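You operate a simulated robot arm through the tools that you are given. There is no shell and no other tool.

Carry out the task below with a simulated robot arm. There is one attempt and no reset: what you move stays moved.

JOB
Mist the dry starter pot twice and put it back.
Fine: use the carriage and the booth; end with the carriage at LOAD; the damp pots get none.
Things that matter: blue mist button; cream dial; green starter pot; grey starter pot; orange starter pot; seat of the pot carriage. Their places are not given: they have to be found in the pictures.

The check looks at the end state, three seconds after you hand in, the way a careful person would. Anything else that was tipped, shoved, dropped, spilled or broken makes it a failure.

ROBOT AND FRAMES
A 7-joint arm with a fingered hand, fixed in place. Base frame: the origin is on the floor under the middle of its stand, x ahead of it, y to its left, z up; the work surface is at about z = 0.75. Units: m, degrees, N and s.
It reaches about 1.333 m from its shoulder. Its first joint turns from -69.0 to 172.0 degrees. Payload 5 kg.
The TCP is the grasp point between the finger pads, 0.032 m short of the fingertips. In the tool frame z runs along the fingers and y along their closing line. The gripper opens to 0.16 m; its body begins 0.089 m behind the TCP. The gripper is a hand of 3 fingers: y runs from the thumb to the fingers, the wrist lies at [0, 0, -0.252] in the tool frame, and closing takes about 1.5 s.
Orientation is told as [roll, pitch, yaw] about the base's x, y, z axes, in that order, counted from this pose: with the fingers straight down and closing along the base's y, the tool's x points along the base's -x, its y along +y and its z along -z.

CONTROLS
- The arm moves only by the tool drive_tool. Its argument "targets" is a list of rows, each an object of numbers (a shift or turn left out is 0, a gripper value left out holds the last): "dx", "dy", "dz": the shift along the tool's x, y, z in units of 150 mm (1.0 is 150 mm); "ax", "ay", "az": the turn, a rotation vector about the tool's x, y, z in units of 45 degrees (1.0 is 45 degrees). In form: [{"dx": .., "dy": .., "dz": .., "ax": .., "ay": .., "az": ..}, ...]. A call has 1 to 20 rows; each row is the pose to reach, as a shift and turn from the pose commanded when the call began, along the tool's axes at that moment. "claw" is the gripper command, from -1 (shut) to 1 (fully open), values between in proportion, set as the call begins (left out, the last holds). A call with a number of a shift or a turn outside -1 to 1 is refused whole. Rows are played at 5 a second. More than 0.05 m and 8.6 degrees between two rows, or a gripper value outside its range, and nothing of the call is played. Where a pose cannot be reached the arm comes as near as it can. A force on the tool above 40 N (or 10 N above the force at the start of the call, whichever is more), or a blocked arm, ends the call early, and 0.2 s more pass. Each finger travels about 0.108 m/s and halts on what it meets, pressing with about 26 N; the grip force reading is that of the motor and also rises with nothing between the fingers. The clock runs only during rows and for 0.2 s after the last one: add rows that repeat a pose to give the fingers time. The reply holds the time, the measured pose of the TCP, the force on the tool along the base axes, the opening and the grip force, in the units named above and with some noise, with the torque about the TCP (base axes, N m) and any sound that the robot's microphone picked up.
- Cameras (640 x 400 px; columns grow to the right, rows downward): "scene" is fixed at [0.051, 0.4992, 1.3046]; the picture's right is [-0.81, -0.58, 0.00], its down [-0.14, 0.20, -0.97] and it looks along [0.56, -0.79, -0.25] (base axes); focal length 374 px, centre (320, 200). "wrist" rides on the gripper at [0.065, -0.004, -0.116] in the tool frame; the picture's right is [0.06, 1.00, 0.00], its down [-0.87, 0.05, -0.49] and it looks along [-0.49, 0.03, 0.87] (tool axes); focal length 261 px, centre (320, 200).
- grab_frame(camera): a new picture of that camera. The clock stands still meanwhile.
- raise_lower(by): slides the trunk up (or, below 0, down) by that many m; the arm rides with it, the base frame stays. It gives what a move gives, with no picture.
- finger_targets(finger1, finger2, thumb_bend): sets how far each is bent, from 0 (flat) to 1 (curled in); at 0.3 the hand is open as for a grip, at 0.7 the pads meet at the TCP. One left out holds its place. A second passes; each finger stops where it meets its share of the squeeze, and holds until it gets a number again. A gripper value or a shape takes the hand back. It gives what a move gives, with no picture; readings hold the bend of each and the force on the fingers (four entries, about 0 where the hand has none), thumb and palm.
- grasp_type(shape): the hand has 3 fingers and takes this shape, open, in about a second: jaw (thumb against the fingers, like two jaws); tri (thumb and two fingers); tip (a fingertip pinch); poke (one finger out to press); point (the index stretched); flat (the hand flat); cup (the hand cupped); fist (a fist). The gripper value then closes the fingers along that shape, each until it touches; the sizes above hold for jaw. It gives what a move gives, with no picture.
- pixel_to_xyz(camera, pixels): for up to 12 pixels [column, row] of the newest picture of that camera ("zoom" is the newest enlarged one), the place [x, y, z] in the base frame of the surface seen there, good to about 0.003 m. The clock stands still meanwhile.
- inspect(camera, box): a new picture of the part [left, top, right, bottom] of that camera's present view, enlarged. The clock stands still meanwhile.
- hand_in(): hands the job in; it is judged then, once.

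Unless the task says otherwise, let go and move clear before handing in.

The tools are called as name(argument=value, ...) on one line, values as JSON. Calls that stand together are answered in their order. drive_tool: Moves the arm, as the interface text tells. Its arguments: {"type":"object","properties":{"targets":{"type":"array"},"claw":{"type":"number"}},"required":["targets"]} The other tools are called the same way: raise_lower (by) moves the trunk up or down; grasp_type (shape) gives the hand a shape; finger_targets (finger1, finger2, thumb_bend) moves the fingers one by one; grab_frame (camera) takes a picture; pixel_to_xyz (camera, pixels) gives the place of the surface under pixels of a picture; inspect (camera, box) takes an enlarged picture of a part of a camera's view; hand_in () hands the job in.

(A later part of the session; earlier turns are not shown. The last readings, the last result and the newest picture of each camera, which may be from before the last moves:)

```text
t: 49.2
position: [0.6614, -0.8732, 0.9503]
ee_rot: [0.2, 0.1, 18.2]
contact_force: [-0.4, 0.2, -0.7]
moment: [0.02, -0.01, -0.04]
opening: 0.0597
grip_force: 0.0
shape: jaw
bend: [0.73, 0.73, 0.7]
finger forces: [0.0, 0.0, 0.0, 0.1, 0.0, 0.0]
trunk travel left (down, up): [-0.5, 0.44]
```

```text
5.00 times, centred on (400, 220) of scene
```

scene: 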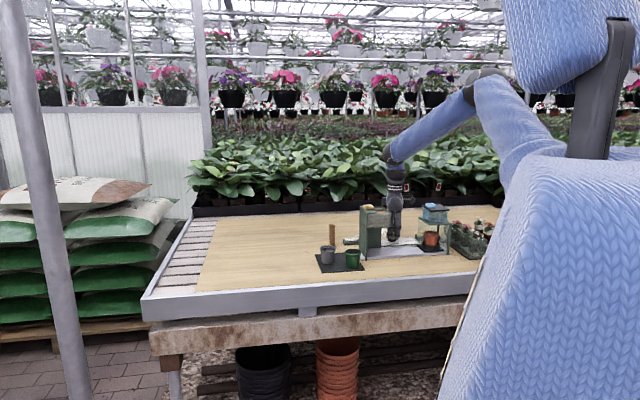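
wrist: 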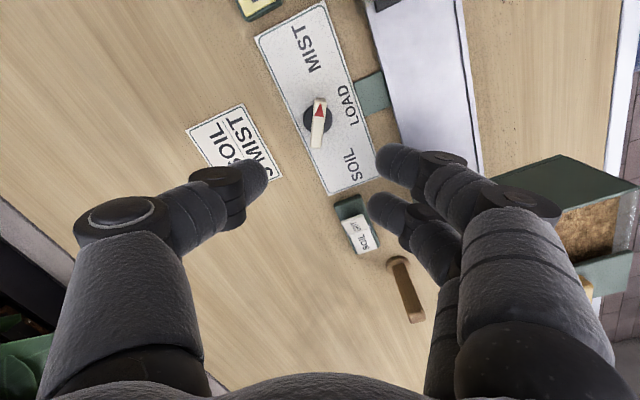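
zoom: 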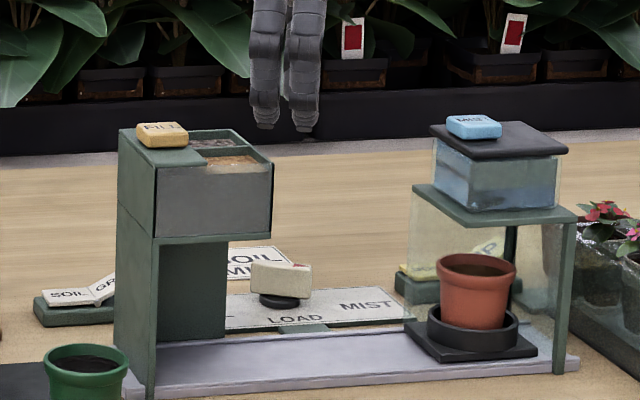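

The dial points to MIST and the carriage is in the booth. I'll rise further and set the hand to "poke" at a safe height to see where the fingertip is.

drive_tool(targets=[{"dz": -0.25}, {"dz": -0.5}, {"dz": -0.8}, {"dz": -0.8}])

grasp_type(shape="poke")

grab_frame(camera="wrist")

inspect(camera="scene", box=[350, 110, 450, 210])

```text
t: 50.2
position: [0.6597, -0.8771, 1.0679]
ee_rot: [0.1, 0.1, 18.2]
contact_force: [-0.3, -0.8, 0.6]
moment: [0.03, -0.03, 0.01]
opening: 0.0596
grip_force: 0.2
shape: jaw
bend: [0.73, 0.73, 0.7]
finger forces: [0.0, 0.1, 0.0, 0.0, 0.0, 0.1]
trunk travel left (down, up): [-0.5, 0.44]
```

```text
t: 51.1
position: [0.6602, -0.8754, 1.071]
ee_rot: [0.1, 0.1, 18.3]
contact_force: [-0.4, 0.0, 0.2]
moment: [0.0, -0.02, 0.01]
opening: 0.0001
grip_force: 0.0
shape: poke
bend: [1.0, 1.0, 0.46]
finger forces: [0.0, 0.0, 0.0, 0.0, 0.0, 0.0]
trunk travel left (down, up): [-0.5, 0.44]
```

```text
taken
```

wrist: 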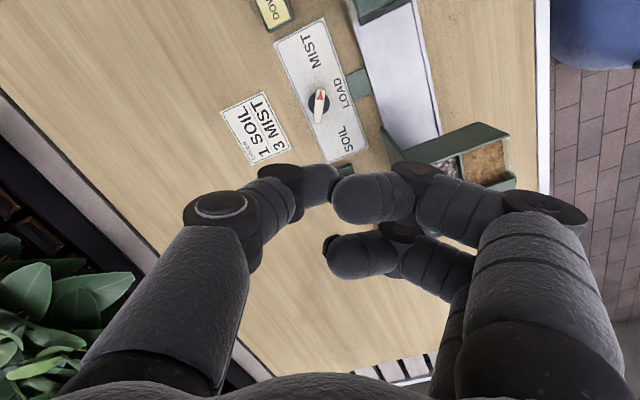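

```text
4.00 times, centred on (400, 160) of scene
```

zoom: 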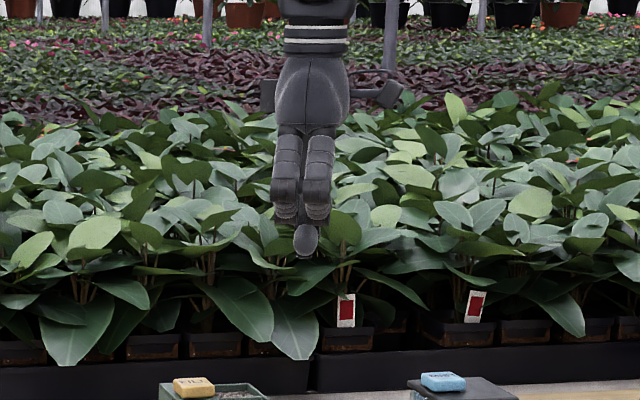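

In "poke" the thumb becomes the lowest point, tip near (325,185). I'll measure its tip relative to the TCP.

pixel_to_xyz(camera="wrist", pixels=[[325, 175], [335, 180], [325, 190], [315, 200], [330, 205], [310, 180], [350, 200], [335, 255], [320, 170], [300, 195]])

inspect(camera="wrist", box=[270, 140, 400, 240])

```text
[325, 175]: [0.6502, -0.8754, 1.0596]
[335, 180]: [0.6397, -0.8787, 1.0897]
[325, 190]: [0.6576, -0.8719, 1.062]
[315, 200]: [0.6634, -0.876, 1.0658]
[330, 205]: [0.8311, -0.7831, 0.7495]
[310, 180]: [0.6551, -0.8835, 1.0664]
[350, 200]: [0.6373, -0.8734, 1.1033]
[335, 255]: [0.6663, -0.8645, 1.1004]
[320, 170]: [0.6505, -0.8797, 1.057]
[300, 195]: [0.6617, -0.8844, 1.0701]
```

```text
4.00 times, centred on (335, 190) of wrist
```

zoom: 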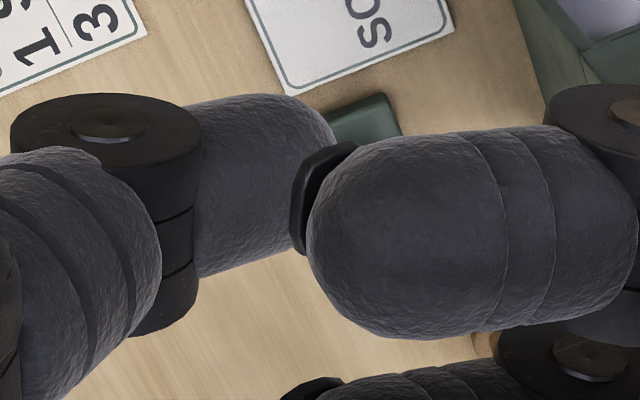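

The thumb tip is about 35 mm below the TCP and roughly on its axis. Moving over the blue MIST button (~(0.502,-0.853), top z≈0.943), staying high.

drive_tool(targets=[{"dx": 0.238, "dy": 0.119}, {"dx": 0.476, "dy": 0.237}, {"dx": 0.715, "dy": 0.356}, {"dx": 0.953, "dy": 0.475}, {"dx": 0.953, "dy": 0.475, "dz": 0.2}, {"dx": 0.953, "dy": 0.475, "dz": 0.2}])

grab_frame(camera="wrist")

inspect(camera="scene", box=[390, 150, 470, 250])

```text
t: 52.5
position: [0.5029, -0.8537, 1.0425]
ee_rot: [0.0, 0.0, 18.2]
contact_force: [-0.6, -0.1, 0.8]
moment: [-0.05, -0.03, -0.03]
opening: 0.0
grip_force: 0.2
shape: poke
bend: [1.0, 1.0, 0.46]
finger forces: [0.0, 0.0, 0.0, 0.1, 0.0, 0.0]
trunk travel left (down, up): [-0.5, 0.44]
```

```text
taken
```

wrist: 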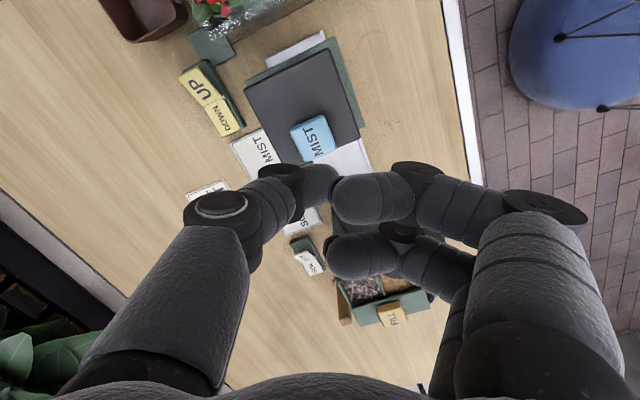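

```text
4.00 times, centred on (430, 200) of scene
```

zoom: 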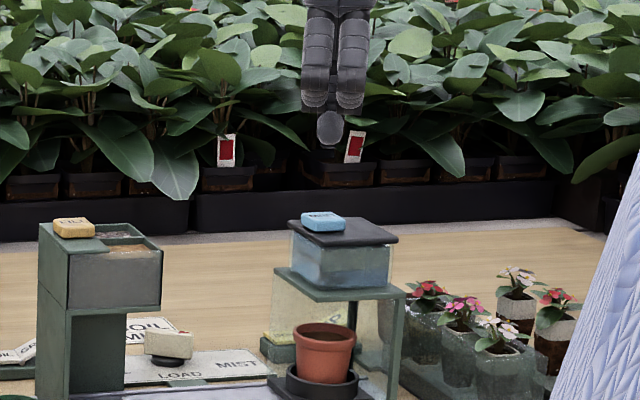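

The button is at (314,137) and the tool axis should hit around (320,142) at that height. I'll measure the button's corners for exact aim.

pixel_to_xyz(camera="wrist", pixels=[[314, 137], [295, 130], [322, 117], [333, 147], [306, 157], [310, 145], [318, 128], [300, 100], [345, 130], [335, 160]])

inspect(camera="wrist", box=[240, 60, 400, 180])

```text
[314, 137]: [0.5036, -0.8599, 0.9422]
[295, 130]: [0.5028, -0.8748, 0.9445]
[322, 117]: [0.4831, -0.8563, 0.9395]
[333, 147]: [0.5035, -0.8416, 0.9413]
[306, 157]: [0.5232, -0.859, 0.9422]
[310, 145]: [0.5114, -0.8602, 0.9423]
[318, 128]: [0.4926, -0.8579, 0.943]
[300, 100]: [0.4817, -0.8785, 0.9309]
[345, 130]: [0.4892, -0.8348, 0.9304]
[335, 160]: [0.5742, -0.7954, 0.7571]
```

```text
3.33 times, centred on (320, 120) of wrist
```

zoom: 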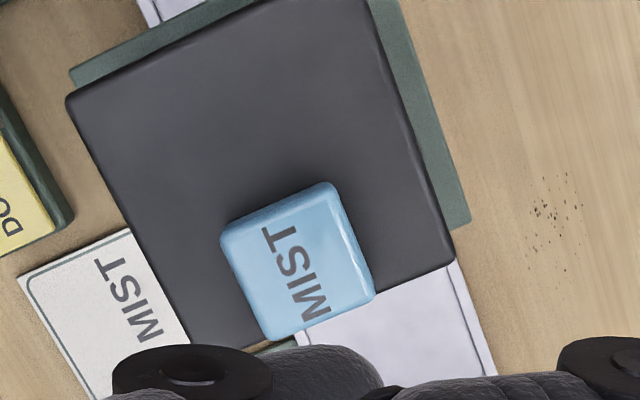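

Button centre ≈ (0.503,-0.858), top z≈0.942. Lowering to bring the thumb tip ~1 cm above it.

drive_tool(targets=[{"dx": 0.009, "dy": -0.048, "dz": 0.1}, {"dx": 0.009, "dy": -0.048, "dz": 0.22}, {"dx": 0.009, "dy": -0.048, "dz": 0.34}, {"dx": 0.009, "dy": -0.048, "dz": 0.34}])

inspect(camera="scene", box=[400, 170, 460, 230])

grab_frame(camera="wrist")

```text
t: 53.5
position: [0.5052, -0.8609, 0.9892]
ee_rot: [0.2, 0.2, 18.2]
contact_force: [0.6, 0.4, 0.8]
moment: [0.0, 0.0, -0.04]
opening: 0.0001
grip_force: 0.0
shape: poke
bend: [1.0, 1.0, 0.46]
finger forces: [0.1, 0.0, 0.0, 0.0, 0.1, 0.0]
trunk travel left (down, up): [-0.5, 0.44]
```

```text
6.67 times, centred on (430, 200) of scene
```

zoom: 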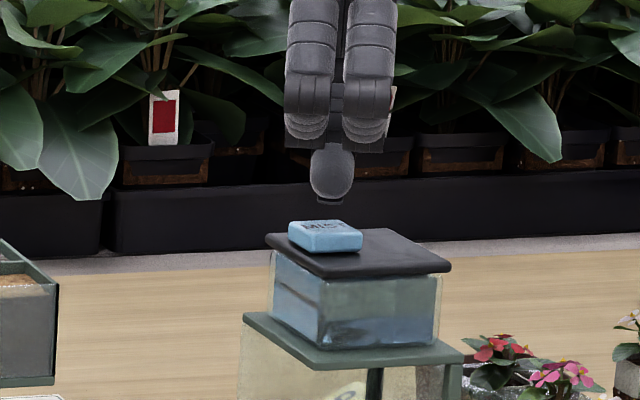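

```text
taken
```

wrist: 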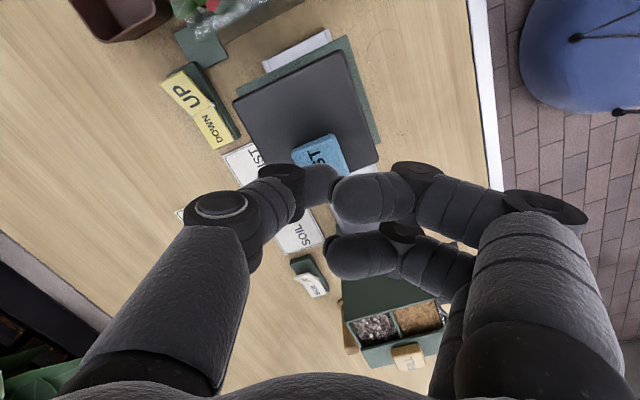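

The thumb tip hangs ~9 mm over the button centre. Pressing down slowly to about 12 mm total and watching the force and sound.

drive_tool(targets=[{"dz": 0.03}, {"dz": 0.05}, {"dz": 0.06}, {"dz": 0.067}, {"dz": 0.073}])

```text
t: 54.7
position: [0.5056, -0.859, 0.9782]
ee_rot: [0.2, 0.0, 18.2]
contact_force: [-0.4, 0.1, -0.2]
moment: [-0.03, -0.01, 0.02]
opening: 0.0001
grip_force: 0.0
shape: poke
bend: [1.0, 1.0, 0.46]
finger forces: [0.0, 0.0, 0.0, 0.0, 0.0, 0.1]
trunk travel left (down, up): [-0.5, 0.44]
```

No contact yet at z≈0.978. Going down another 5 mm in 1 mm steps.

drive_tool(targets=[{"dz": 0.007}, {"dz": 0.014}, {"dz": 0.02}, {"dz": 0.027}, {"dz": 0.033}])

inspect(camera="scene", box=[400, 170, 460, 230])

```text
t: 55.9
position: [0.5058, -0.8603, 0.9719]
ee_rot: [0.1, 0.1, 18.2]
contact_force: [0.0, 0.7, 1.2]
moment: [0.0, 0.03, 0.03]
opening: 0.0001
grip_force: 0.1
shape: poke
bend: [1.0, 1.0, 0.46]
finger forces: [0.1, 0.0, 0.0, 0.1, 1.6, 0.1]
trunk travel left (down, up): [-0.5, 0.44]
```

```text
6.67 times, centred on (430, 200) of scene
```

zoom: 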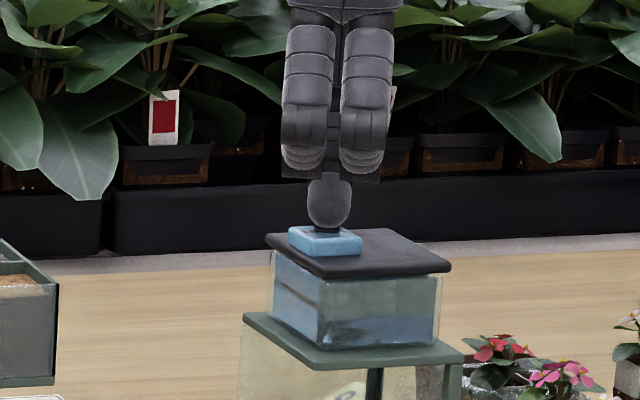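

Contact: thumb force 1.6 N on the button. Continuing in 1 mm steps to actuate it.

drive_tool(targets=[{"dz": 0.007}, {"dz": 0.014}, {"dz": 0.02}])

inspect(camera="scene", box=[400, 190, 460, 250])

```text
t: 56.7
position: [0.5043, -0.8601, 0.9705]
ee_rot: [0.0, 0.1, 18.1]
contact_force: [-0.4, 0.1, 3.0]
moment: [0.04, 0.0, 0.0]
opening: 0.0002
grip_force: 0.1
shape: poke
bend: [1.0, 1.0, 0.46]
finger forces: [0.0, 0.0, 0.0, 0.0, 2.9, 0.0]
trunk travel left (down, up): [-0.5, 0.44]
heard: click
```

```text
6.67 times, centred on (430, 220) of scene
```

zoom: 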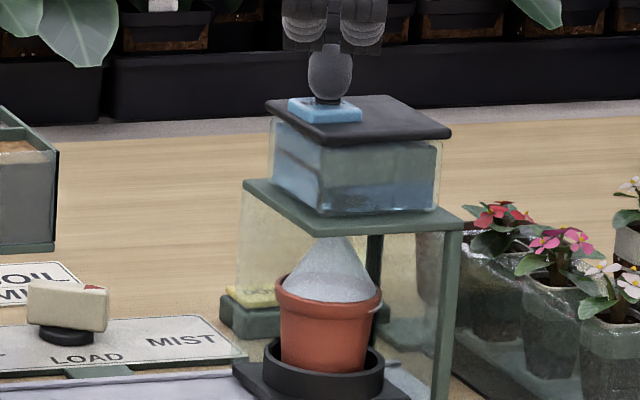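

A click was heard and a mist cone is visible over the pot: one mist given. Releasing the button by rising 9 mm.

drive_tool(targets=[{"dz": -0.03}, {"dz": -0.06}, {"dz": -0.08}, {"dz": -0.08}, {"dz": -0.08}, {"dz": -0.08}])

inspect(camera="scene", box=[400, 190, 460, 250])

```text
t: 58.1
position: [0.5036, -0.8603, 0.9834]
ee_rot: [0.1, 0.0, 18.2]
contact_force: [0.2, -0.6, -0.4]
moment: [0.02, 0.0, 0.04]
opening: 0.0003
grip_force: 0.1
shape: poke
bend: [1.0, 1.0, 0.46]
finger forces: [0.1, 0.1, 0.0, 0.0, 0.0, 0.0]
trunk travel left (down, up): [-0.5, 0.44]
```

```text
6.67 times, centred on (430, 220) of scene
```

zoom: 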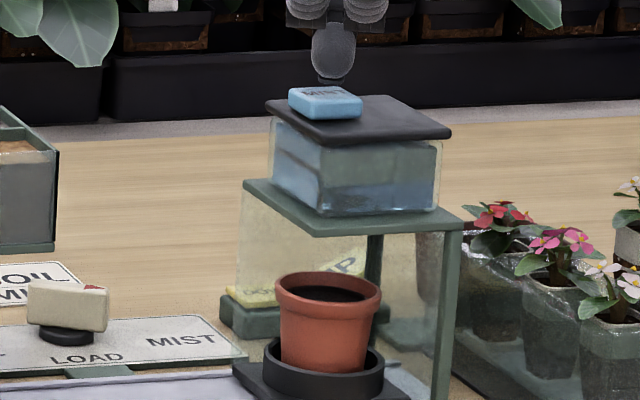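

The soil darkened, the mist stopped and the button popped back up. Second press: back down 12 mm to the same depth.

drive_tool(targets=[{"dz": 0.03}, {"dz": 0.05}, {"dz": 0.06}, {"dz": 0.067}, {"dz": 0.074}, {"dz": 0.08}])

inspect(camera="scene", box=[400, 190, 460, 250])

```text
t: 59.5
position: [0.5039, -0.8592, 0.9704]
ee_rot: [0.1, 0.1, 18.2]
contact_force: [-0.6, -1.1, 2.7]
moment: [-0.03, -0.01, 0.02]
opening: 0.0
grip_force: 0.1
shape: poke
bend: [1.0, 1.0, 0.46]
finger forces: [0.0, 0.0, 0.1, 0.0, 2.7, 0.0]
trunk travel left (down, up): [-0.5, 0.44]
heard: click
```

```text
6.67 times, centred on (430, 220) of scene
```

zoom: 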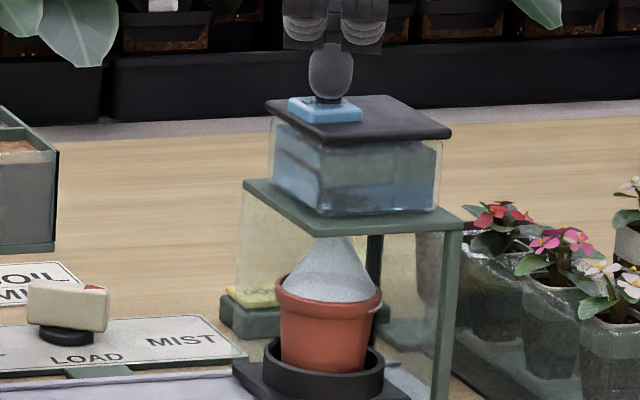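

Second click and second mist cone. Releasing straight up and away from the button.

drive_tool(targets=[{"dz": -0.05}, {"dz": -0.12}, {"dz": -0.3}, {"dz": -0.5}, {"dz": -0.7}, {"dz": -0.7}])

inspect(camera="scene", box=[350, 180, 460, 260])

```text
t: 60.9
position: [0.5059, -0.8612, 1.0751]
ee_rot: [0.1, 0.0, 18.1]
contact_force: [-0.2, -0.3, 0.4]
moment: [0.02, -0.01, -0.02]
opening: 0.0001
grip_force: 0.0
shape: poke
bend: [1.0, 1.0, 0.46]
finger forces: [0.0, 0.1, 0.1, 0.0, 0.1, 0.1]
trunk travel left (down, up): [-0.5, 0.44]
```

```text
5.00 times, centred on (405, 220) of scene
```

zoom: 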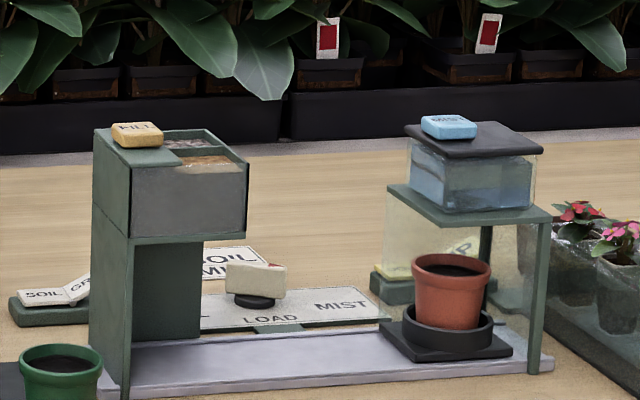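

Two mists delivered; the pot's soil is dark now. Next I'll reopen the hand to "jaw" and move back above the dial to return it to LOAD.

grasp_type(shape="jaw")

drive_tool(targets=[{"dx": -0.243, "dy": -0.104, "az": 0.022}, {"dx": -0.486, "dy": -0.208, "az": 0.045}, {"dx": -0.73, "dy": -0.311, "az": 0.067}, {"dx": -0.973, "dy": -0.415, "az": 0.09}, {"dx": -0.973, "dy": -0.415, "az": 0.09}], claw=-0.25)

grab_frame(camera="wrist")

inspect(camera="wrist", box=[270, 50, 390, 150])

```text
t: 61.8
position: [0.5047, -0.8611, 1.0758]
ee_rot: [0.1, 0.1, 18.2]
contact_force: [0.6, 0.3, 0.0]
moment: [0.04, 0.03, 0.0]
opening: 0.1596
grip_force: 0.1
shape: jaw
bend: [0.3, 0.3, 0.3]
finger forces: [0.0, 0.0, 0.0, 0.0, 0.0, 0.0]
trunk travel left (down, up): [-0.5, 0.44]
```

```text
t: 63.0
position: [0.6621, -0.8716, 1.0744]
ee_rot: [0.1, 0.0, 14.1]
contact_force: [-0.1, 0.4, 0.1]
moment: [-0.02, 0.01, -0.02]
opening: 0.0604
grip_force: 0.0
shape: jaw
bend: [0.73, 0.73, 0.7]
finger forces: [0.0, 0.1, 0.0, 0.0, 0.0, 0.1]
trunk travel left (down, up): [-0.5, 0.44]
```

```text
taken
```

wrist: 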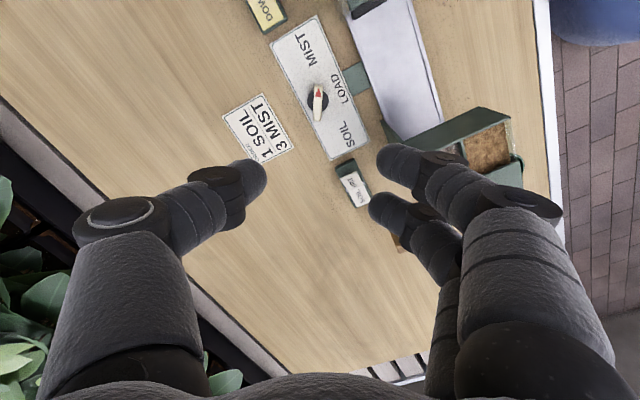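

```text
4.00 times, centred on (330, 100) of wrist
```

zoom: 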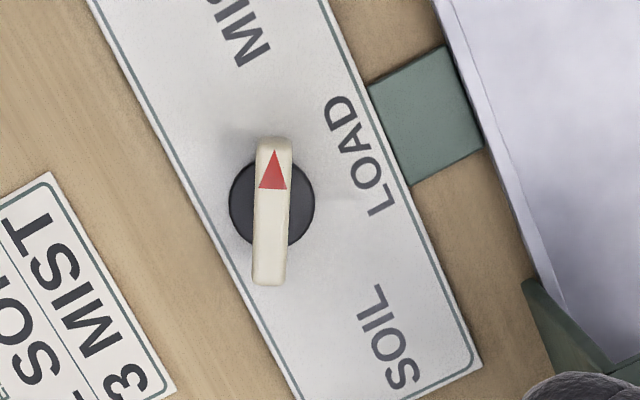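

The fin points straight up in this view (aligned with the hand at yaw 14°). I'll measure its axis.

pixel_to_xyz(camera="zoom", pixels=[[274, 150], [268, 278], [271, 215], [260, 215], [284, 215], [236, 205], [309, 205], [271, 180], [269, 250]])

```text
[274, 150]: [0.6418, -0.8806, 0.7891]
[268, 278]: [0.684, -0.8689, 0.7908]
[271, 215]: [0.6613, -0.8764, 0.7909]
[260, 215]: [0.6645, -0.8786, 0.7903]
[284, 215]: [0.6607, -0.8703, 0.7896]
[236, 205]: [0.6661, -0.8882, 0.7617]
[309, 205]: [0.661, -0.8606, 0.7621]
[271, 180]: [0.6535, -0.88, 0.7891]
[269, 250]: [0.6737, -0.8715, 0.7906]
```

Axis ≈ (0.663,-0.8746), matching my commanded position, with the fin at azimuth ≈195°. Descending in two stages onto the dial.

drive_tool(targets=[{"dz": 0.2, "az": -0.02}, {"dz": 0.45, "az": -0.02}, {"dz": 0.7, "az": -0.02}, {"dz": 0.95, "az": -0.02}, {"dz": 1.0, "az": -0.02}])

drive_tool(targets=[{"dz": 0.2}, {"dz": 0.4}, {"dz": 0.6}, {"dz": 0.72}, {"dz": 0.8}, {"dz": 0.825}, {"dz": 0.825}])

grab_frame(camera="wrist")

inspect(camera="scene", box=[350, 180, 450, 260])

```text
t: 64.2
position: [0.6625, -0.8734, 0.926]
ee_rot: [0.1, 0.0, 15.1]
contact_force: [-0.3, 0.6, 0.0]
moment: [0.0, 0.0, 0.03]
opening: 0.0605
grip_force: 0.1
shape: jaw
bend: [0.73, 0.73, 0.7]
finger forces: [0.1, 0.0, 0.0, 0.0, 0.0, 0.1]
trunk travel left (down, up): [-0.5, 0.44]
```

```text
t: 65.8
position: [0.6624, -0.8724, 0.8014]
ee_rot: [0.2, 0.1, 15.0]
contact_force: [-0.2, 0.7, 0.1]
moment: [0.01, 0.01, 0.02]
opening: 0.0605
grip_force: 0.1
shape: jaw
bend: [0.73, 0.73, 0.7]
finger forces: [0.0, 0.0, 0.0, 0.0, 0.1, 0.0]
trunk travel left (down, up): [-0.5, 0.44]
```

```text
taken
```

wrist: 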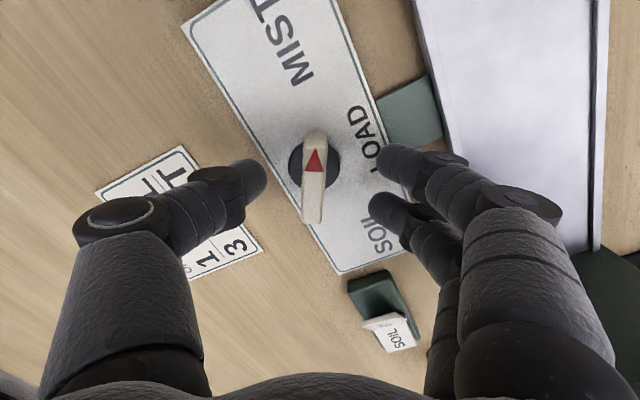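

```text
5.00 times, centred on (400, 220) of scene
```

zoom: 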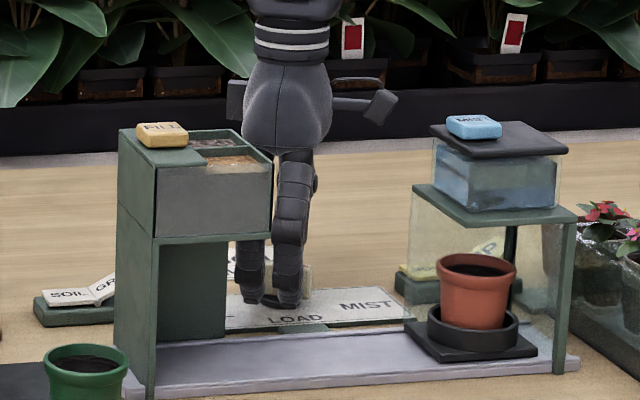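

The fin is ~2 mm left of centre (col 314). Shifting slightly, then closing on it.

drive_tool(targets=[{"dx": 0.005, "dy": -0.0133, "dz": 0.007}, {"dx": 0.005, "dy": -0.0133, "dz": 0.007}])

drive_tool(targets=[{"dz": 0}, {"dz": 0}, {"dz": 0}, {"dz": 0}, {"dz": 0}, {"dz": 0}], claw=-1.0)

grab_frame(camera="wrist")

```text
t: 66.4
position: [0.6612, -0.8738, 0.8009]
ee_rot: [0.1, 0.1, 15.1]
contact_force: [-0.4, 0.0, 0.4]
moment: [0.01, 0.01, 0.0]
opening: 0.0605
grip_force: 0.1
shape: jaw
bend: [0.73, 0.73, 0.7]
finger forces: [0.1, 0.1, 0.1, 0.0, 0.1, 0.0]
trunk travel left (down, up): [-0.5, 0.44]
```

```text
t: 67.8
position: [0.6634, -0.8738, 0.8011]
ee_rot: [0.1, 0.0, 15.0]
contact_force: [0.1, -0.1, -2.5]
moment: [0.02, 0.01, -0.02]
opening: 0.0076
grip_force: 26.2
shape: jaw
bend: [0.71, 0.71, 0.7]
finger forces: [11.6, 11.5, 0.1, 0.0, 22.9, 0.0]
trunk travel left (down, up): [-0.5, 0.44]
```

```text
taken
```

wrist: 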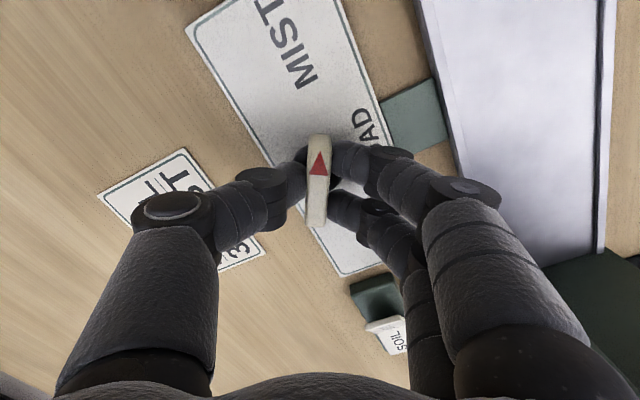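

Good centred grip with no side load. Turning back clockwise 30° first, then checking.

drive_tool(targets=[{"az": 0.11}, {"az": 0.22}, {"az": 0.33}, {"az": 0.44}, {"az": 0.55}, {"az": 0.667}, {"az": 0.667}])

inspect(camera="scene", box=[350, 180, 450, 260])

```text
t: 69.4
position: [0.6611, -0.8731, 0.7995]
ee_rot: [0.0, 0.2, -14.9]
contact_force: [4.0, 8.5, -0.7]
moment: [0.25, -0.13, 0.02]
opening: 0.0071
grip_force: 25.9
shape: jaw
bend: [0.71, 0.71, 0.7]
finger forces: [14.7, 15.0, 0.1, 0.1, 21.3, 0.0]
trunk travel left (down, up): [-0.5, 0.44]
```

```text
5.00 times, centred on (400, 220) of scene
```

zoom: 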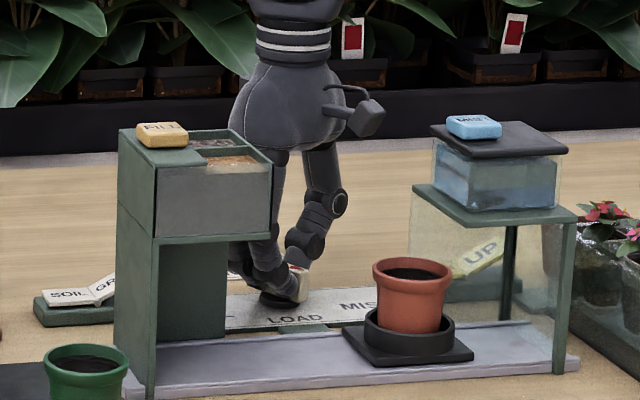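

Carriage is halfway back; side load (4, 8.5 N) calls for a small compensating shift. Turning the remaining 30°.

drive_tool(targets=[{"dx": -0.001, "dy": 0.006, "az": 0.11}, {"dx": -0.002, "dy": 0.009, "az": 0.22}, {"dx": -0.003, "dy": 0.011, "az": 0.33}, {"dx": -0.004, "dy": 0.012, "az": 0.44}, {"dx": -0.005, "dy": 0.013, "az": 0.55}, {"dx": -0.0065, "dy": 0.014, "az": 0.667}, {"dx": -0.0065, "dy": 0.014, "az": 0.667}])

grab_frame(camera="wrist")

inspect(camera="scene", box=[350, 180, 450, 260])

```text
t: 71.0
position: [0.6638, -0.8737, 0.7995]
ee_rot: [-0.1, 0.2, -45.1]
contact_force: [8.6, -16.0, 9.6]
moment: [-0.31, -0.19, 0.0]
opening: 0.0077
grip_force: 26.3
shape: jaw
bend: [0.71, 0.71, 0.7]
finger forces: [12.3, 12.2, 0.0, 0.0, 29.5, 0.1]
trunk travel left (down, up): [-0.5, 0.44]
```

```text
taken
```

wrist: 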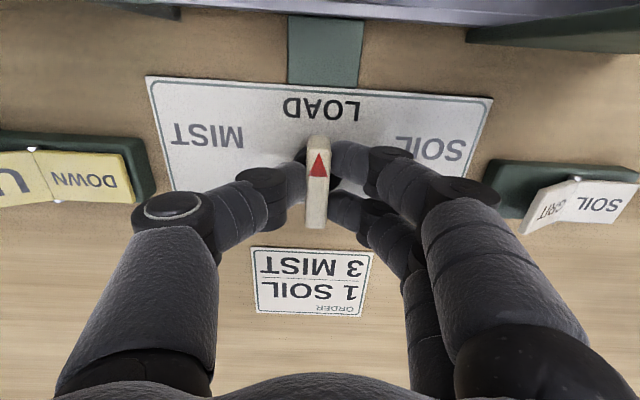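

```text
5.00 times, centred on (400, 220) of scene
```

zoom: 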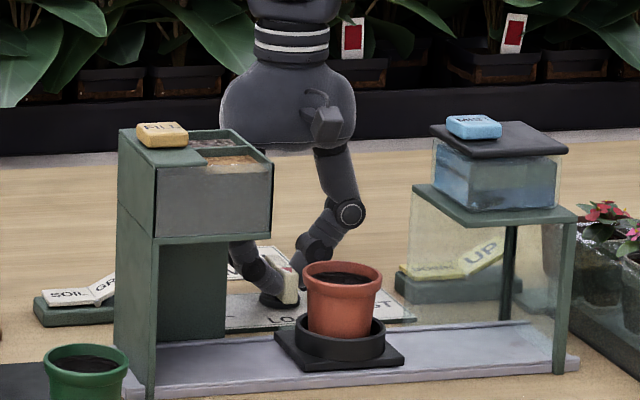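

The dial is back at LOAD and the carriage matches its starting place (plate at 275–404 vs 273–403 before). I'll relieve the side load before letting go.

drive_tool(targets=[{"dx": -0.005, "dy": -0.002}, {"dx": -0.01, "dy": -0.003}, {"dx": -0.015, "dy": -0.005}, {"dx": -0.015, "dy": -0.005}])

```text
t: 72.0
position: [0.6638, -0.8739, 0.799]
ee_rot: [0.1, 0.2, -45.0]
contact_force: [-6.2, 1.0, 4.9]
moment: [0.04, 0.08, -0.02]
opening: 0.0076
grip_force: 25.8
shape: jaw
bend: [0.71, 0.71, 0.7]
finger forces: [12.4, 12.5, 0.1, 0.1, 27.8, 0.0]
trunk travel left (down, up): [-0.5, 0.44]
```

Side load is now small (-6 N); one fine correction, then release.

drive_tool(targets=[{"dx": 0.004, "dy": -0.003}, {"dx": 0.005, "dy": -0.003}])

drive_tool(targets=[{"dz": 0}, {"dz": 0}, {"dz": 0}, {"dz": 0}], claw=-0.25)

grab_frame(camera="wrist")

inspect(camera="scene", box=[350, 180, 450, 260])

```text
t: 72.6
position: [0.6645, -0.8744, 0.7994]
ee_rot: [0.0, 0.1, -44.9]
contact_force: [-6.2, 7.0, 0.4]
moment: [0.14, 0.04, -0.05]
opening: 0.0075
grip_force: 25.3
shape: jaw
bend: [0.71, 0.71, 0.7]
finger forces: [13.2, 13.1, 0.1, 0.0, 25.9, 0.1]
trunk travel left (down, up): [-0.5, 0.44]
```

```text
t: 73.6
position: [0.6644, -0.8745, 0.8005]
ee_rot: [0.0, 0.1, -45.0]
contact_force: [0.6, -0.6, 0.3]
moment: [-0.03, -0.01, -0.03]
opening: 0.0593
grip_force: 0.0
shape: jaw
bend: [0.73, 0.73, 0.7]
finger forces: [0.1, 0.0, 0.0, 0.0, 0.0, 0.0]
trunk travel left (down, up): [-0.5, 0.44]
```

```text
taken
```

wrist: 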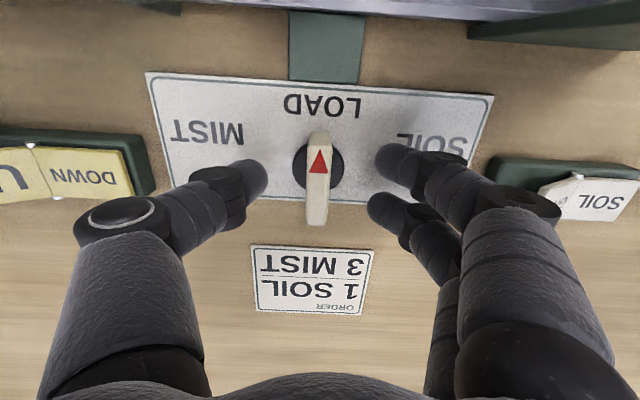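

```text
5.00 times, centred on (400, 220) of scene
```

zoom: 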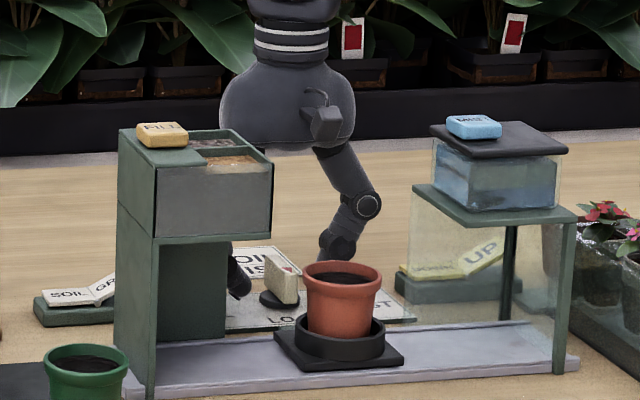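

Released; the fin and carriage sit at LOAD as before. Lifting clear of the dial.

drive_tool(targets=[{"dz": -0.1}, {"dz": -0.3}, {"dz": -0.55}, {"dz": -0.8}, {"dz": -1.0}])

drive_tool(targets=[{"dz": -0.2}, {"dz": -0.45}, {"dz": -0.45, "az": -0.144}, {"dz": -0.45, "az": -0.289}, {"dz": -0.45, "az": -0.433}, {"dz": -0.45, "az": -0.578}, {"dz": -0.45, "az": -0.722}], claw=0.0)

drive_tool(targets=[{"az": -0.144}, {"az": -0.289}, {"az": -0.433}, {"az": -0.578}, {"az": -0.722}, {"az": -0.722}])

grab_frame(camera="wrist")

grab_frame(camera="scene")

```text
t: 74.8
position: [0.666, -0.8747, 0.9523]
ee_rot: [0.0, 0.1, -44.9]
contact_force: [0.3, -0.1, -0.5]
moment: [-0.01, 0.03, 0.04]
opening: 0.0595
grip_force: 0.0
shape: jaw
bend: [0.73, 0.73, 0.7]
finger forces: [0.1, 0.0, 0.0, 0.2, 0.0, 0.1]
trunk travel left (down, up): [-0.5, 0.44]
```

```text
t: 76.4
position: [0.6646, -0.8753, 1.0178]
ee_rot: [0.0, 0.1, -12.4]
contact_force: [0.7, -0.3, -0.5]
moment: [0.01, -0.02, 0.03]
opening: 0.0792
grip_force: 0.0
shape: jaw
bend: [0.72, 0.72, 0.7]
finger forces: [0.0, 0.0, 0.1, 0.1, 0.0, 0.0]
trunk travel left (down, up): [-0.5, 0.44]
```

```text
t: 77.8
position: [0.6636, -0.8755, 1.0174]
ee_rot: [0.1, 0.1, 20.0]
contact_force: [0.1, 0.0, 0.2]
moment: [-0.01, -0.01, 0.01]
opening: 0.0797
grip_force: 0.1
shape: jaw
bend: [0.72, 0.72, 0.7]
finger forces: [0.0, 0.1, 0.1, 0.0, 0.0, 0.0]
trunk travel left (down, up): [-0.5, 0.44]
```

```text
taken
```

wrist: 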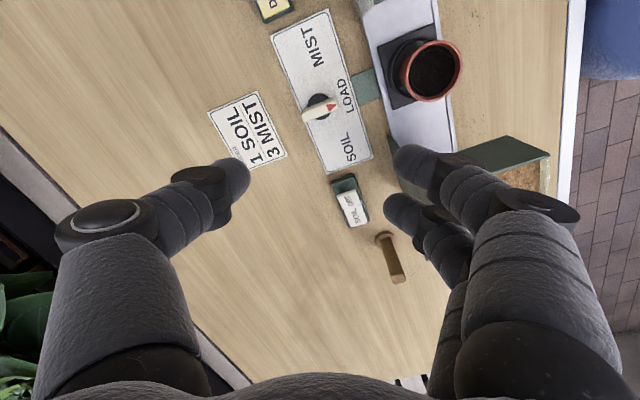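

```text
taken
```

scene: 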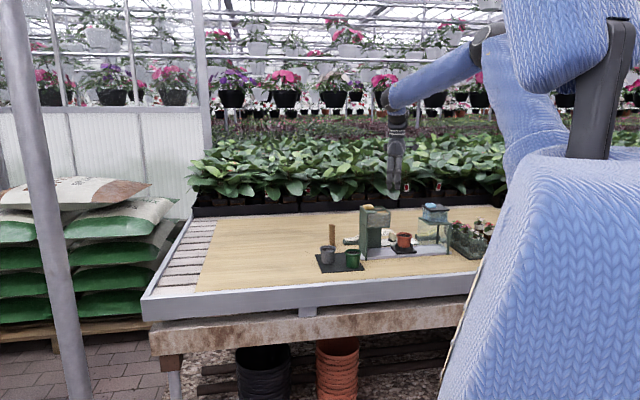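

The pot is in view at (431,70) in the seat. I'll measure its rim for the pick-up.

inspect(camera="wrist", box=[370, 20, 490, 120])

```text
4.00 times, centred on (430, 70) of wrist
```

zoom: 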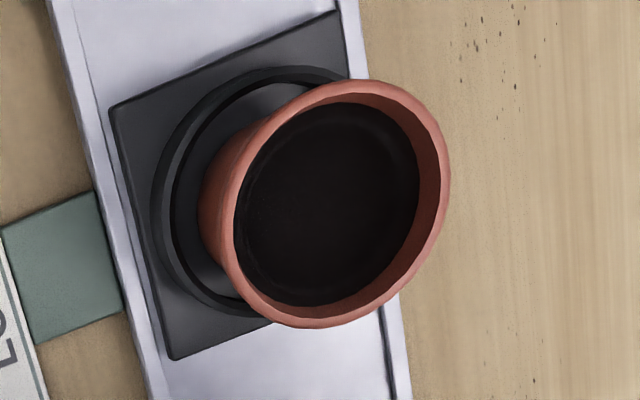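

pixel_to_xyz(camera="zoom", pixels=[[228, 215], [443, 190], [360, 87], [310, 322], [265, 130], [420, 270], [420, 115], [252, 290]])

```text
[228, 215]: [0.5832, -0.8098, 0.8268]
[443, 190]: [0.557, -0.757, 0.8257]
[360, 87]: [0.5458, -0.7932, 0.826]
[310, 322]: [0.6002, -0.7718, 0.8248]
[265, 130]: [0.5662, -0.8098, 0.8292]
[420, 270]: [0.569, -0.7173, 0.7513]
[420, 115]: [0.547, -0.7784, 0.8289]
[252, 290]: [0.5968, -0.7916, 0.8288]
```

Rim centre ≈ (0.5717,-0.7836). Moving above it at the current height, then descending in stages with 80 mm opening.

drive_tool(targets=[{"dx": 0.094, "dy": 0.194}, {"dx": 0.187, "dy": 0.389}, {"dx": 0.281, "dy": 0.583}, {"dx": 0.374, "dy": 0.777}, {"dx": 0.374, "dy": 0.777}])

drive_tool(targets=[{"dz": 0.2}, {"dz": 0.4}, {"dz": 0.6}, {"dz": 0.78}, {"dz": 0.78}])

grab_frame(camera="wrist")

inspect(camera="scene", box=[350, 170, 460, 260])

```text
t: 79.0
position: [0.5717, -0.7845, 1.0186]
ee_rot: [0.1, 0.1, 20.0]
contact_force: [0.4, -0.5, 0.3]
moment: [0.02, 0.01, -0.01]
opening: 0.0793
grip_force: 0.1
shape: jaw
bend: [0.72, 0.72, 0.7]
finger forces: [0.0, 0.0, 0.0, 0.0, 0.0, 0.0]
trunk travel left (down, up): [-0.5, 0.44]
```

```text
t: 80.2
position: [0.5708, -0.7843, 0.8998]
ee_rot: [0.2, -0.1, 19.9]
contact_force: [-0.3, 0.0, 0.3]
moment: [0.01, -0.01, -0.01]
opening: 0.0794
grip_force: 0.1
shape: jaw
bend: [0.72, 0.72, 0.7]
finger forces: [0.1, 0.1, 0.0, 0.1, 0.0, 0.0]
trunk travel left (down, up): [-0.5, 0.44]
```

```text
taken
```

wrist: 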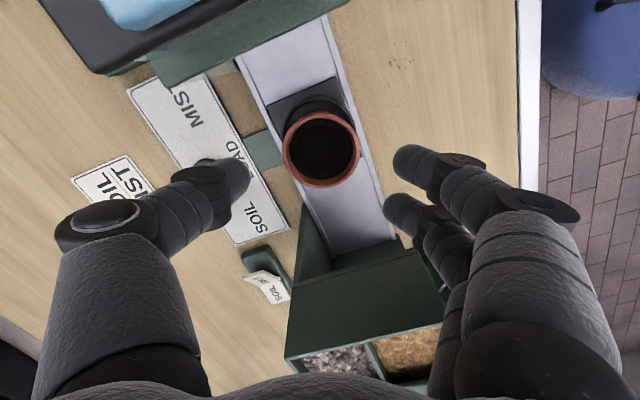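

```text
4.44 times, centred on (405, 215) of scene
```

zoom: 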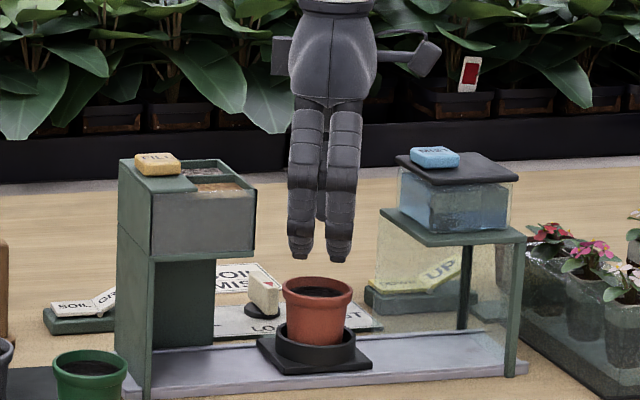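

Well centred (rim at (321,149)). Descending to grip height z≈0.8235.

drive_tool(targets=[{"dz": 0.13}, {"dz": 0.26}, {"dz": 0.38}, {"dz": 0.46}, {"dz": 0.509}, {"dz": 0.509}])

grab_frame(camera="wrist")

inspect(camera="scene", box=[370, 200, 440, 260])

```text
t: 81.6
position: [0.5718, -0.7837, 0.8245]
ee_rot: [0.1, 0.1, 20.0]
contact_force: [-0.4, 0.1, 1.3]
moment: [0.0, -0.02, 0.03]
opening: 0.0794
grip_force: 0.0
shape: jaw
bend: [0.72, 0.72, 0.7]
finger forces: [0.0, 0.0, 0.0, 0.0, 0.0, 0.0]
trunk travel left (down, up): [-0.5, 0.44]
```

```text
taken
```

wrist: 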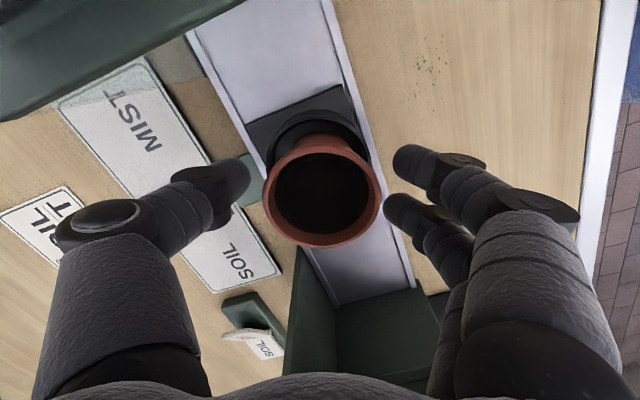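

```text
6.67 times, centred on (405, 230) of scene
```

zoom: 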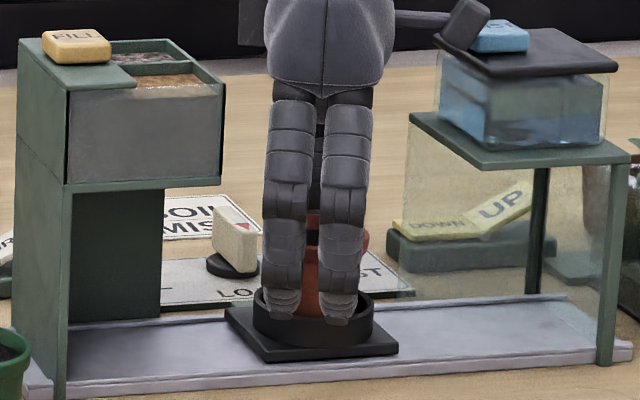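

The fingers straddle the pot just above the ring. Closing.

drive_tool(targets=[{"dz": 0}, {"dz": 0}, {"dz": 0}, {"dz": 0}, {"dz": 0}, {"dz": 0}], claw=-0.6)

inspect(camera="scene", box=[370, 200, 440, 260])

```text
t: 83.0
position: [0.5729, -0.7847, 0.8242]
ee_rot: [0.1, 0.1, 20.0]
contact_force: [0.5, -0.8, 0.6]
moment: [0.0, 0.01, 0.03]
opening: 0.04
grip_force: 25.8
shape: jaw
bend: [0.73, 0.73, 0.7]
finger forces: [11.2, 12.1, 0.0, 0.1, 23.3, 0.0]
trunk travel left (down, up): [-0.5, 0.44]
```

```text
6.67 times, centred on (405, 230) of scene
```

zoom: 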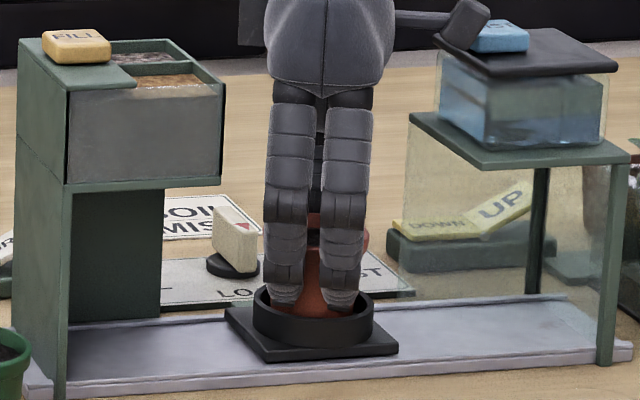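

Gripped (11/12/23 N). Lifting straight up out of the ring.

drive_tool(targets=[{"dz": -0.06}, {"dz": -0.15}, {"dz": -0.3}, {"dz": -0.45}, {"dz": -0.6}, {"dz": -0.8}, {"dz": -1.0}])

drive_tool(targets=[{"dz": -0.15}, {"dz": -0.3}, {"dz": -0.3}])

inspect(camera="scene", box=[340, 150, 470, 260])

grab_frame(camera="wrist")

```text
t: 84.6
position: [0.5707, -0.7848, 0.977]
ee_rot: [0.2, 0.2, 20.0]
contact_force: [-0.9, -0.5, -0.4]
moment: [-0.06, -0.01, 0.05]
opening: 0.0401
grip_force: 26.4
shape: jaw
bend: [0.73, 0.73, 0.7]
finger forces: [11.2, 12.3, 0.1, 0.0, 23.3, 0.0]
trunk travel left (down, up): [-0.5, 0.44]
```

```text
t: 85.4
position: [0.5728, -0.786, 1.0207]
ee_rot: [0.1, 0.0, 20.0]
contact_force: [-0.5, 0.2, -1.3]
moment: [0.03, 0.01, 0.02]
opening: 0.0401
grip_force: 26.3
shape: jaw
bend: [0.73, 0.73, 0.7]
finger forces: [11.3, 12.3, 0.0, 0.0, 23.3, 0.0]
trunk travel left (down, up): [-0.5, 0.44]
```

```text
3.64 times, centred on (405, 205) of scene
```

zoom: 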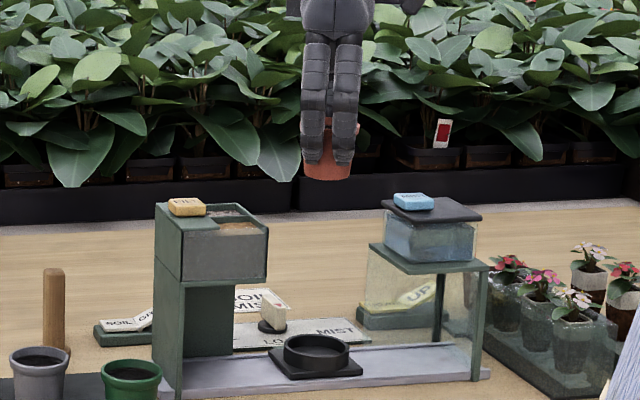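

```text
taken
```

wrist: 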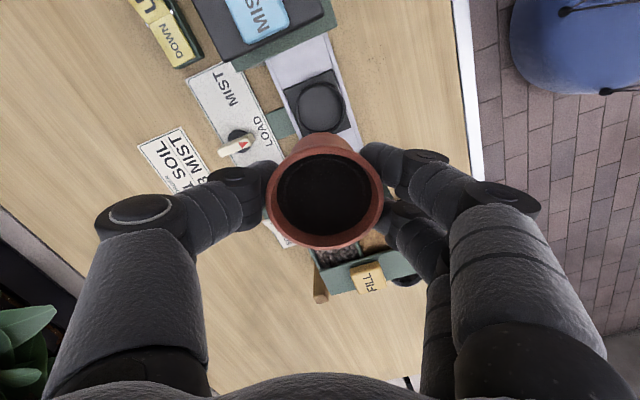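

The pot is out of the ring, upright, with dark damp soil; the carriage stays at LOAD. Retracing: out to the front of the machine, then rotating back.

drive_tool(targets=[{"dx": 0.09, "dy": 0.192}, {"dx": 0.18, "dy": 0.384}, {"dx": 0.27, "dy": 0.577}, {"dx": 0.36, "dy": 0.769}, {"dx": 0.449, "dy": 0.961}, {"dx": 0.449, "dy": 0.961}])

drive_tool(targets=[{"az": 0.157}, {"az": 0.315}, {"az": 0.472}, {"az": 0.63}, {"az": 0.787}, {"az": 0.944}])

drive_tool(targets=[{"az": 0.157}, {"az": 0.315}, {"az": 0.472}, {"az": 0.63}, {"az": 0.787}, {"az": 0.944}, {"az": 0.944}])

```text
t: 86.8
position: [0.4607, -0.6738, 1.0183]
ee_rot: [0.1, 0.0, 20.0]
contact_force: [0.6, 0.2, -0.7]
moment: [-0.01, 0.01, -0.02]
opening: 0.0401
grip_force: 25.9
shape: jaw
bend: [0.73, 0.73, 0.7]
finger forces: [11.5, 12.3, 0.1, 0.0, 23.4, 0.1]
trunk travel left (down, up): [-0.5, 0.44]
```

```text
t: 88.2
position: [0.4581, -0.6731, 1.0201]
ee_rot: [0.0, 0.1, -22.6]
contact_force: [0.7, 0.5, -1.9]
moment: [0.0, -0.01, 0.0]
opening: 0.04
grip_force: 25.7
shape: jaw
bend: [0.73, 0.73, 0.7]
finger forces: [11.6, 12.3, 0.0, 0.1, 23.4, 0.0]
trunk travel left (down, up): [-0.5, 0.44]
```

```text
t: 89.8
position: [0.4604, -0.671, 1.0208]
ee_rot: [0.0, 0.1, -65.0]
contact_force: [0.7, 0.8, 0.0]
moment: [0.0, 0.06, 0.0]
opening: 0.0399
grip_force: 26.3
shape: jaw
bend: [0.73, 0.73, 0.7]
finger forces: [11.6, 12.5, 0.1, 0.0, 23.4, 0.0]
trunk travel left (down, up): [-0.5, 0.44]
```

Grip steady at yaw -65°. Moving over toward the mat while rotating to -150°.

drive_tool(targets=[{"dx": -0.044, "dy": 0.151, "az": 0.157}, {"dx": -0.087, "dy": 0.303, "az": 0.315}, {"dx": -0.131, "dy": 0.454, "az": 0.472}, {"dx": -0.175, "dy": 0.605, "az": 0.63}, {"dx": -0.218, "dy": 0.757, "az": 0.787}, {"dx": -0.262, "dy": 0.908, "az": 0.944}])

drive_tool(targets=[{"dx": 0.07, "dy": 0.141, "az": 0.157}, {"dx": 0.14, "dy": 0.282, "az": 0.315}, {"dx": 0.21, "dy": 0.423, "az": 0.472}, {"dx": 0.281, "dy": 0.564, "az": 0.63}, {"dx": 0.351, "dy": 0.705, "az": 0.787}, {"dx": 0.421, "dy": 0.846, "az": 0.944}, {"dx": 0.421, "dy": 0.846, "az": 0.944}])

grab_frame(camera="wrist")

grab_frame(camera="scene")

```text
t: 91.2
position: [0.601, -0.652, 1.0192]
ee_rot: [0.0, 0.0, -107.6]
contact_force: [-0.7, 0.5, -1.0]
moment: [-0.02, 0.01, -0.03]
opening: 0.0398
grip_force: 26.0
shape: jaw
bend: [0.73, 0.73, 0.7]
finger forces: [11.6, 12.7, 0.1, 0.0, 23.4, 0.0]
trunk travel left (down, up): [-0.5, 0.44]
```

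```text
t: 92.8
position: [0.7397, -0.6292, 1.0193]
ee_rot: [-0.1, 0.0, -150.0]
contact_force: [0.2, -0.8, -0.5]
moment: [0.01, -0.04, -0.02]
opening: 0.04
grip_force: 26.0
shape: jaw
bend: [0.73, 0.73, 0.7]
finger forces: [11.6, 12.6, 0.1, 0.0, 23.4, 0.1]
trunk travel left (down, up): [-0.5, 0.44]
```

```text
taken
```

wrist: 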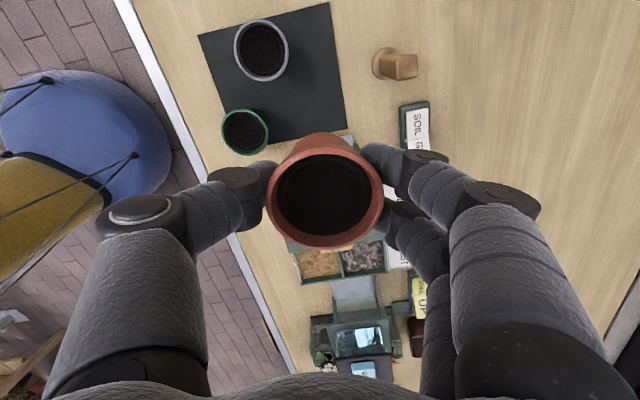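

```text
taken
```

scene: 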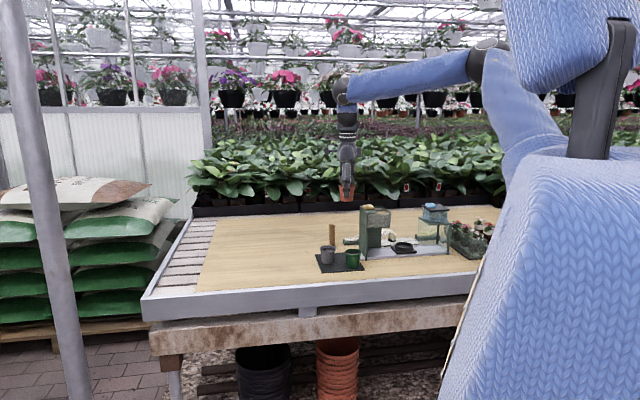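

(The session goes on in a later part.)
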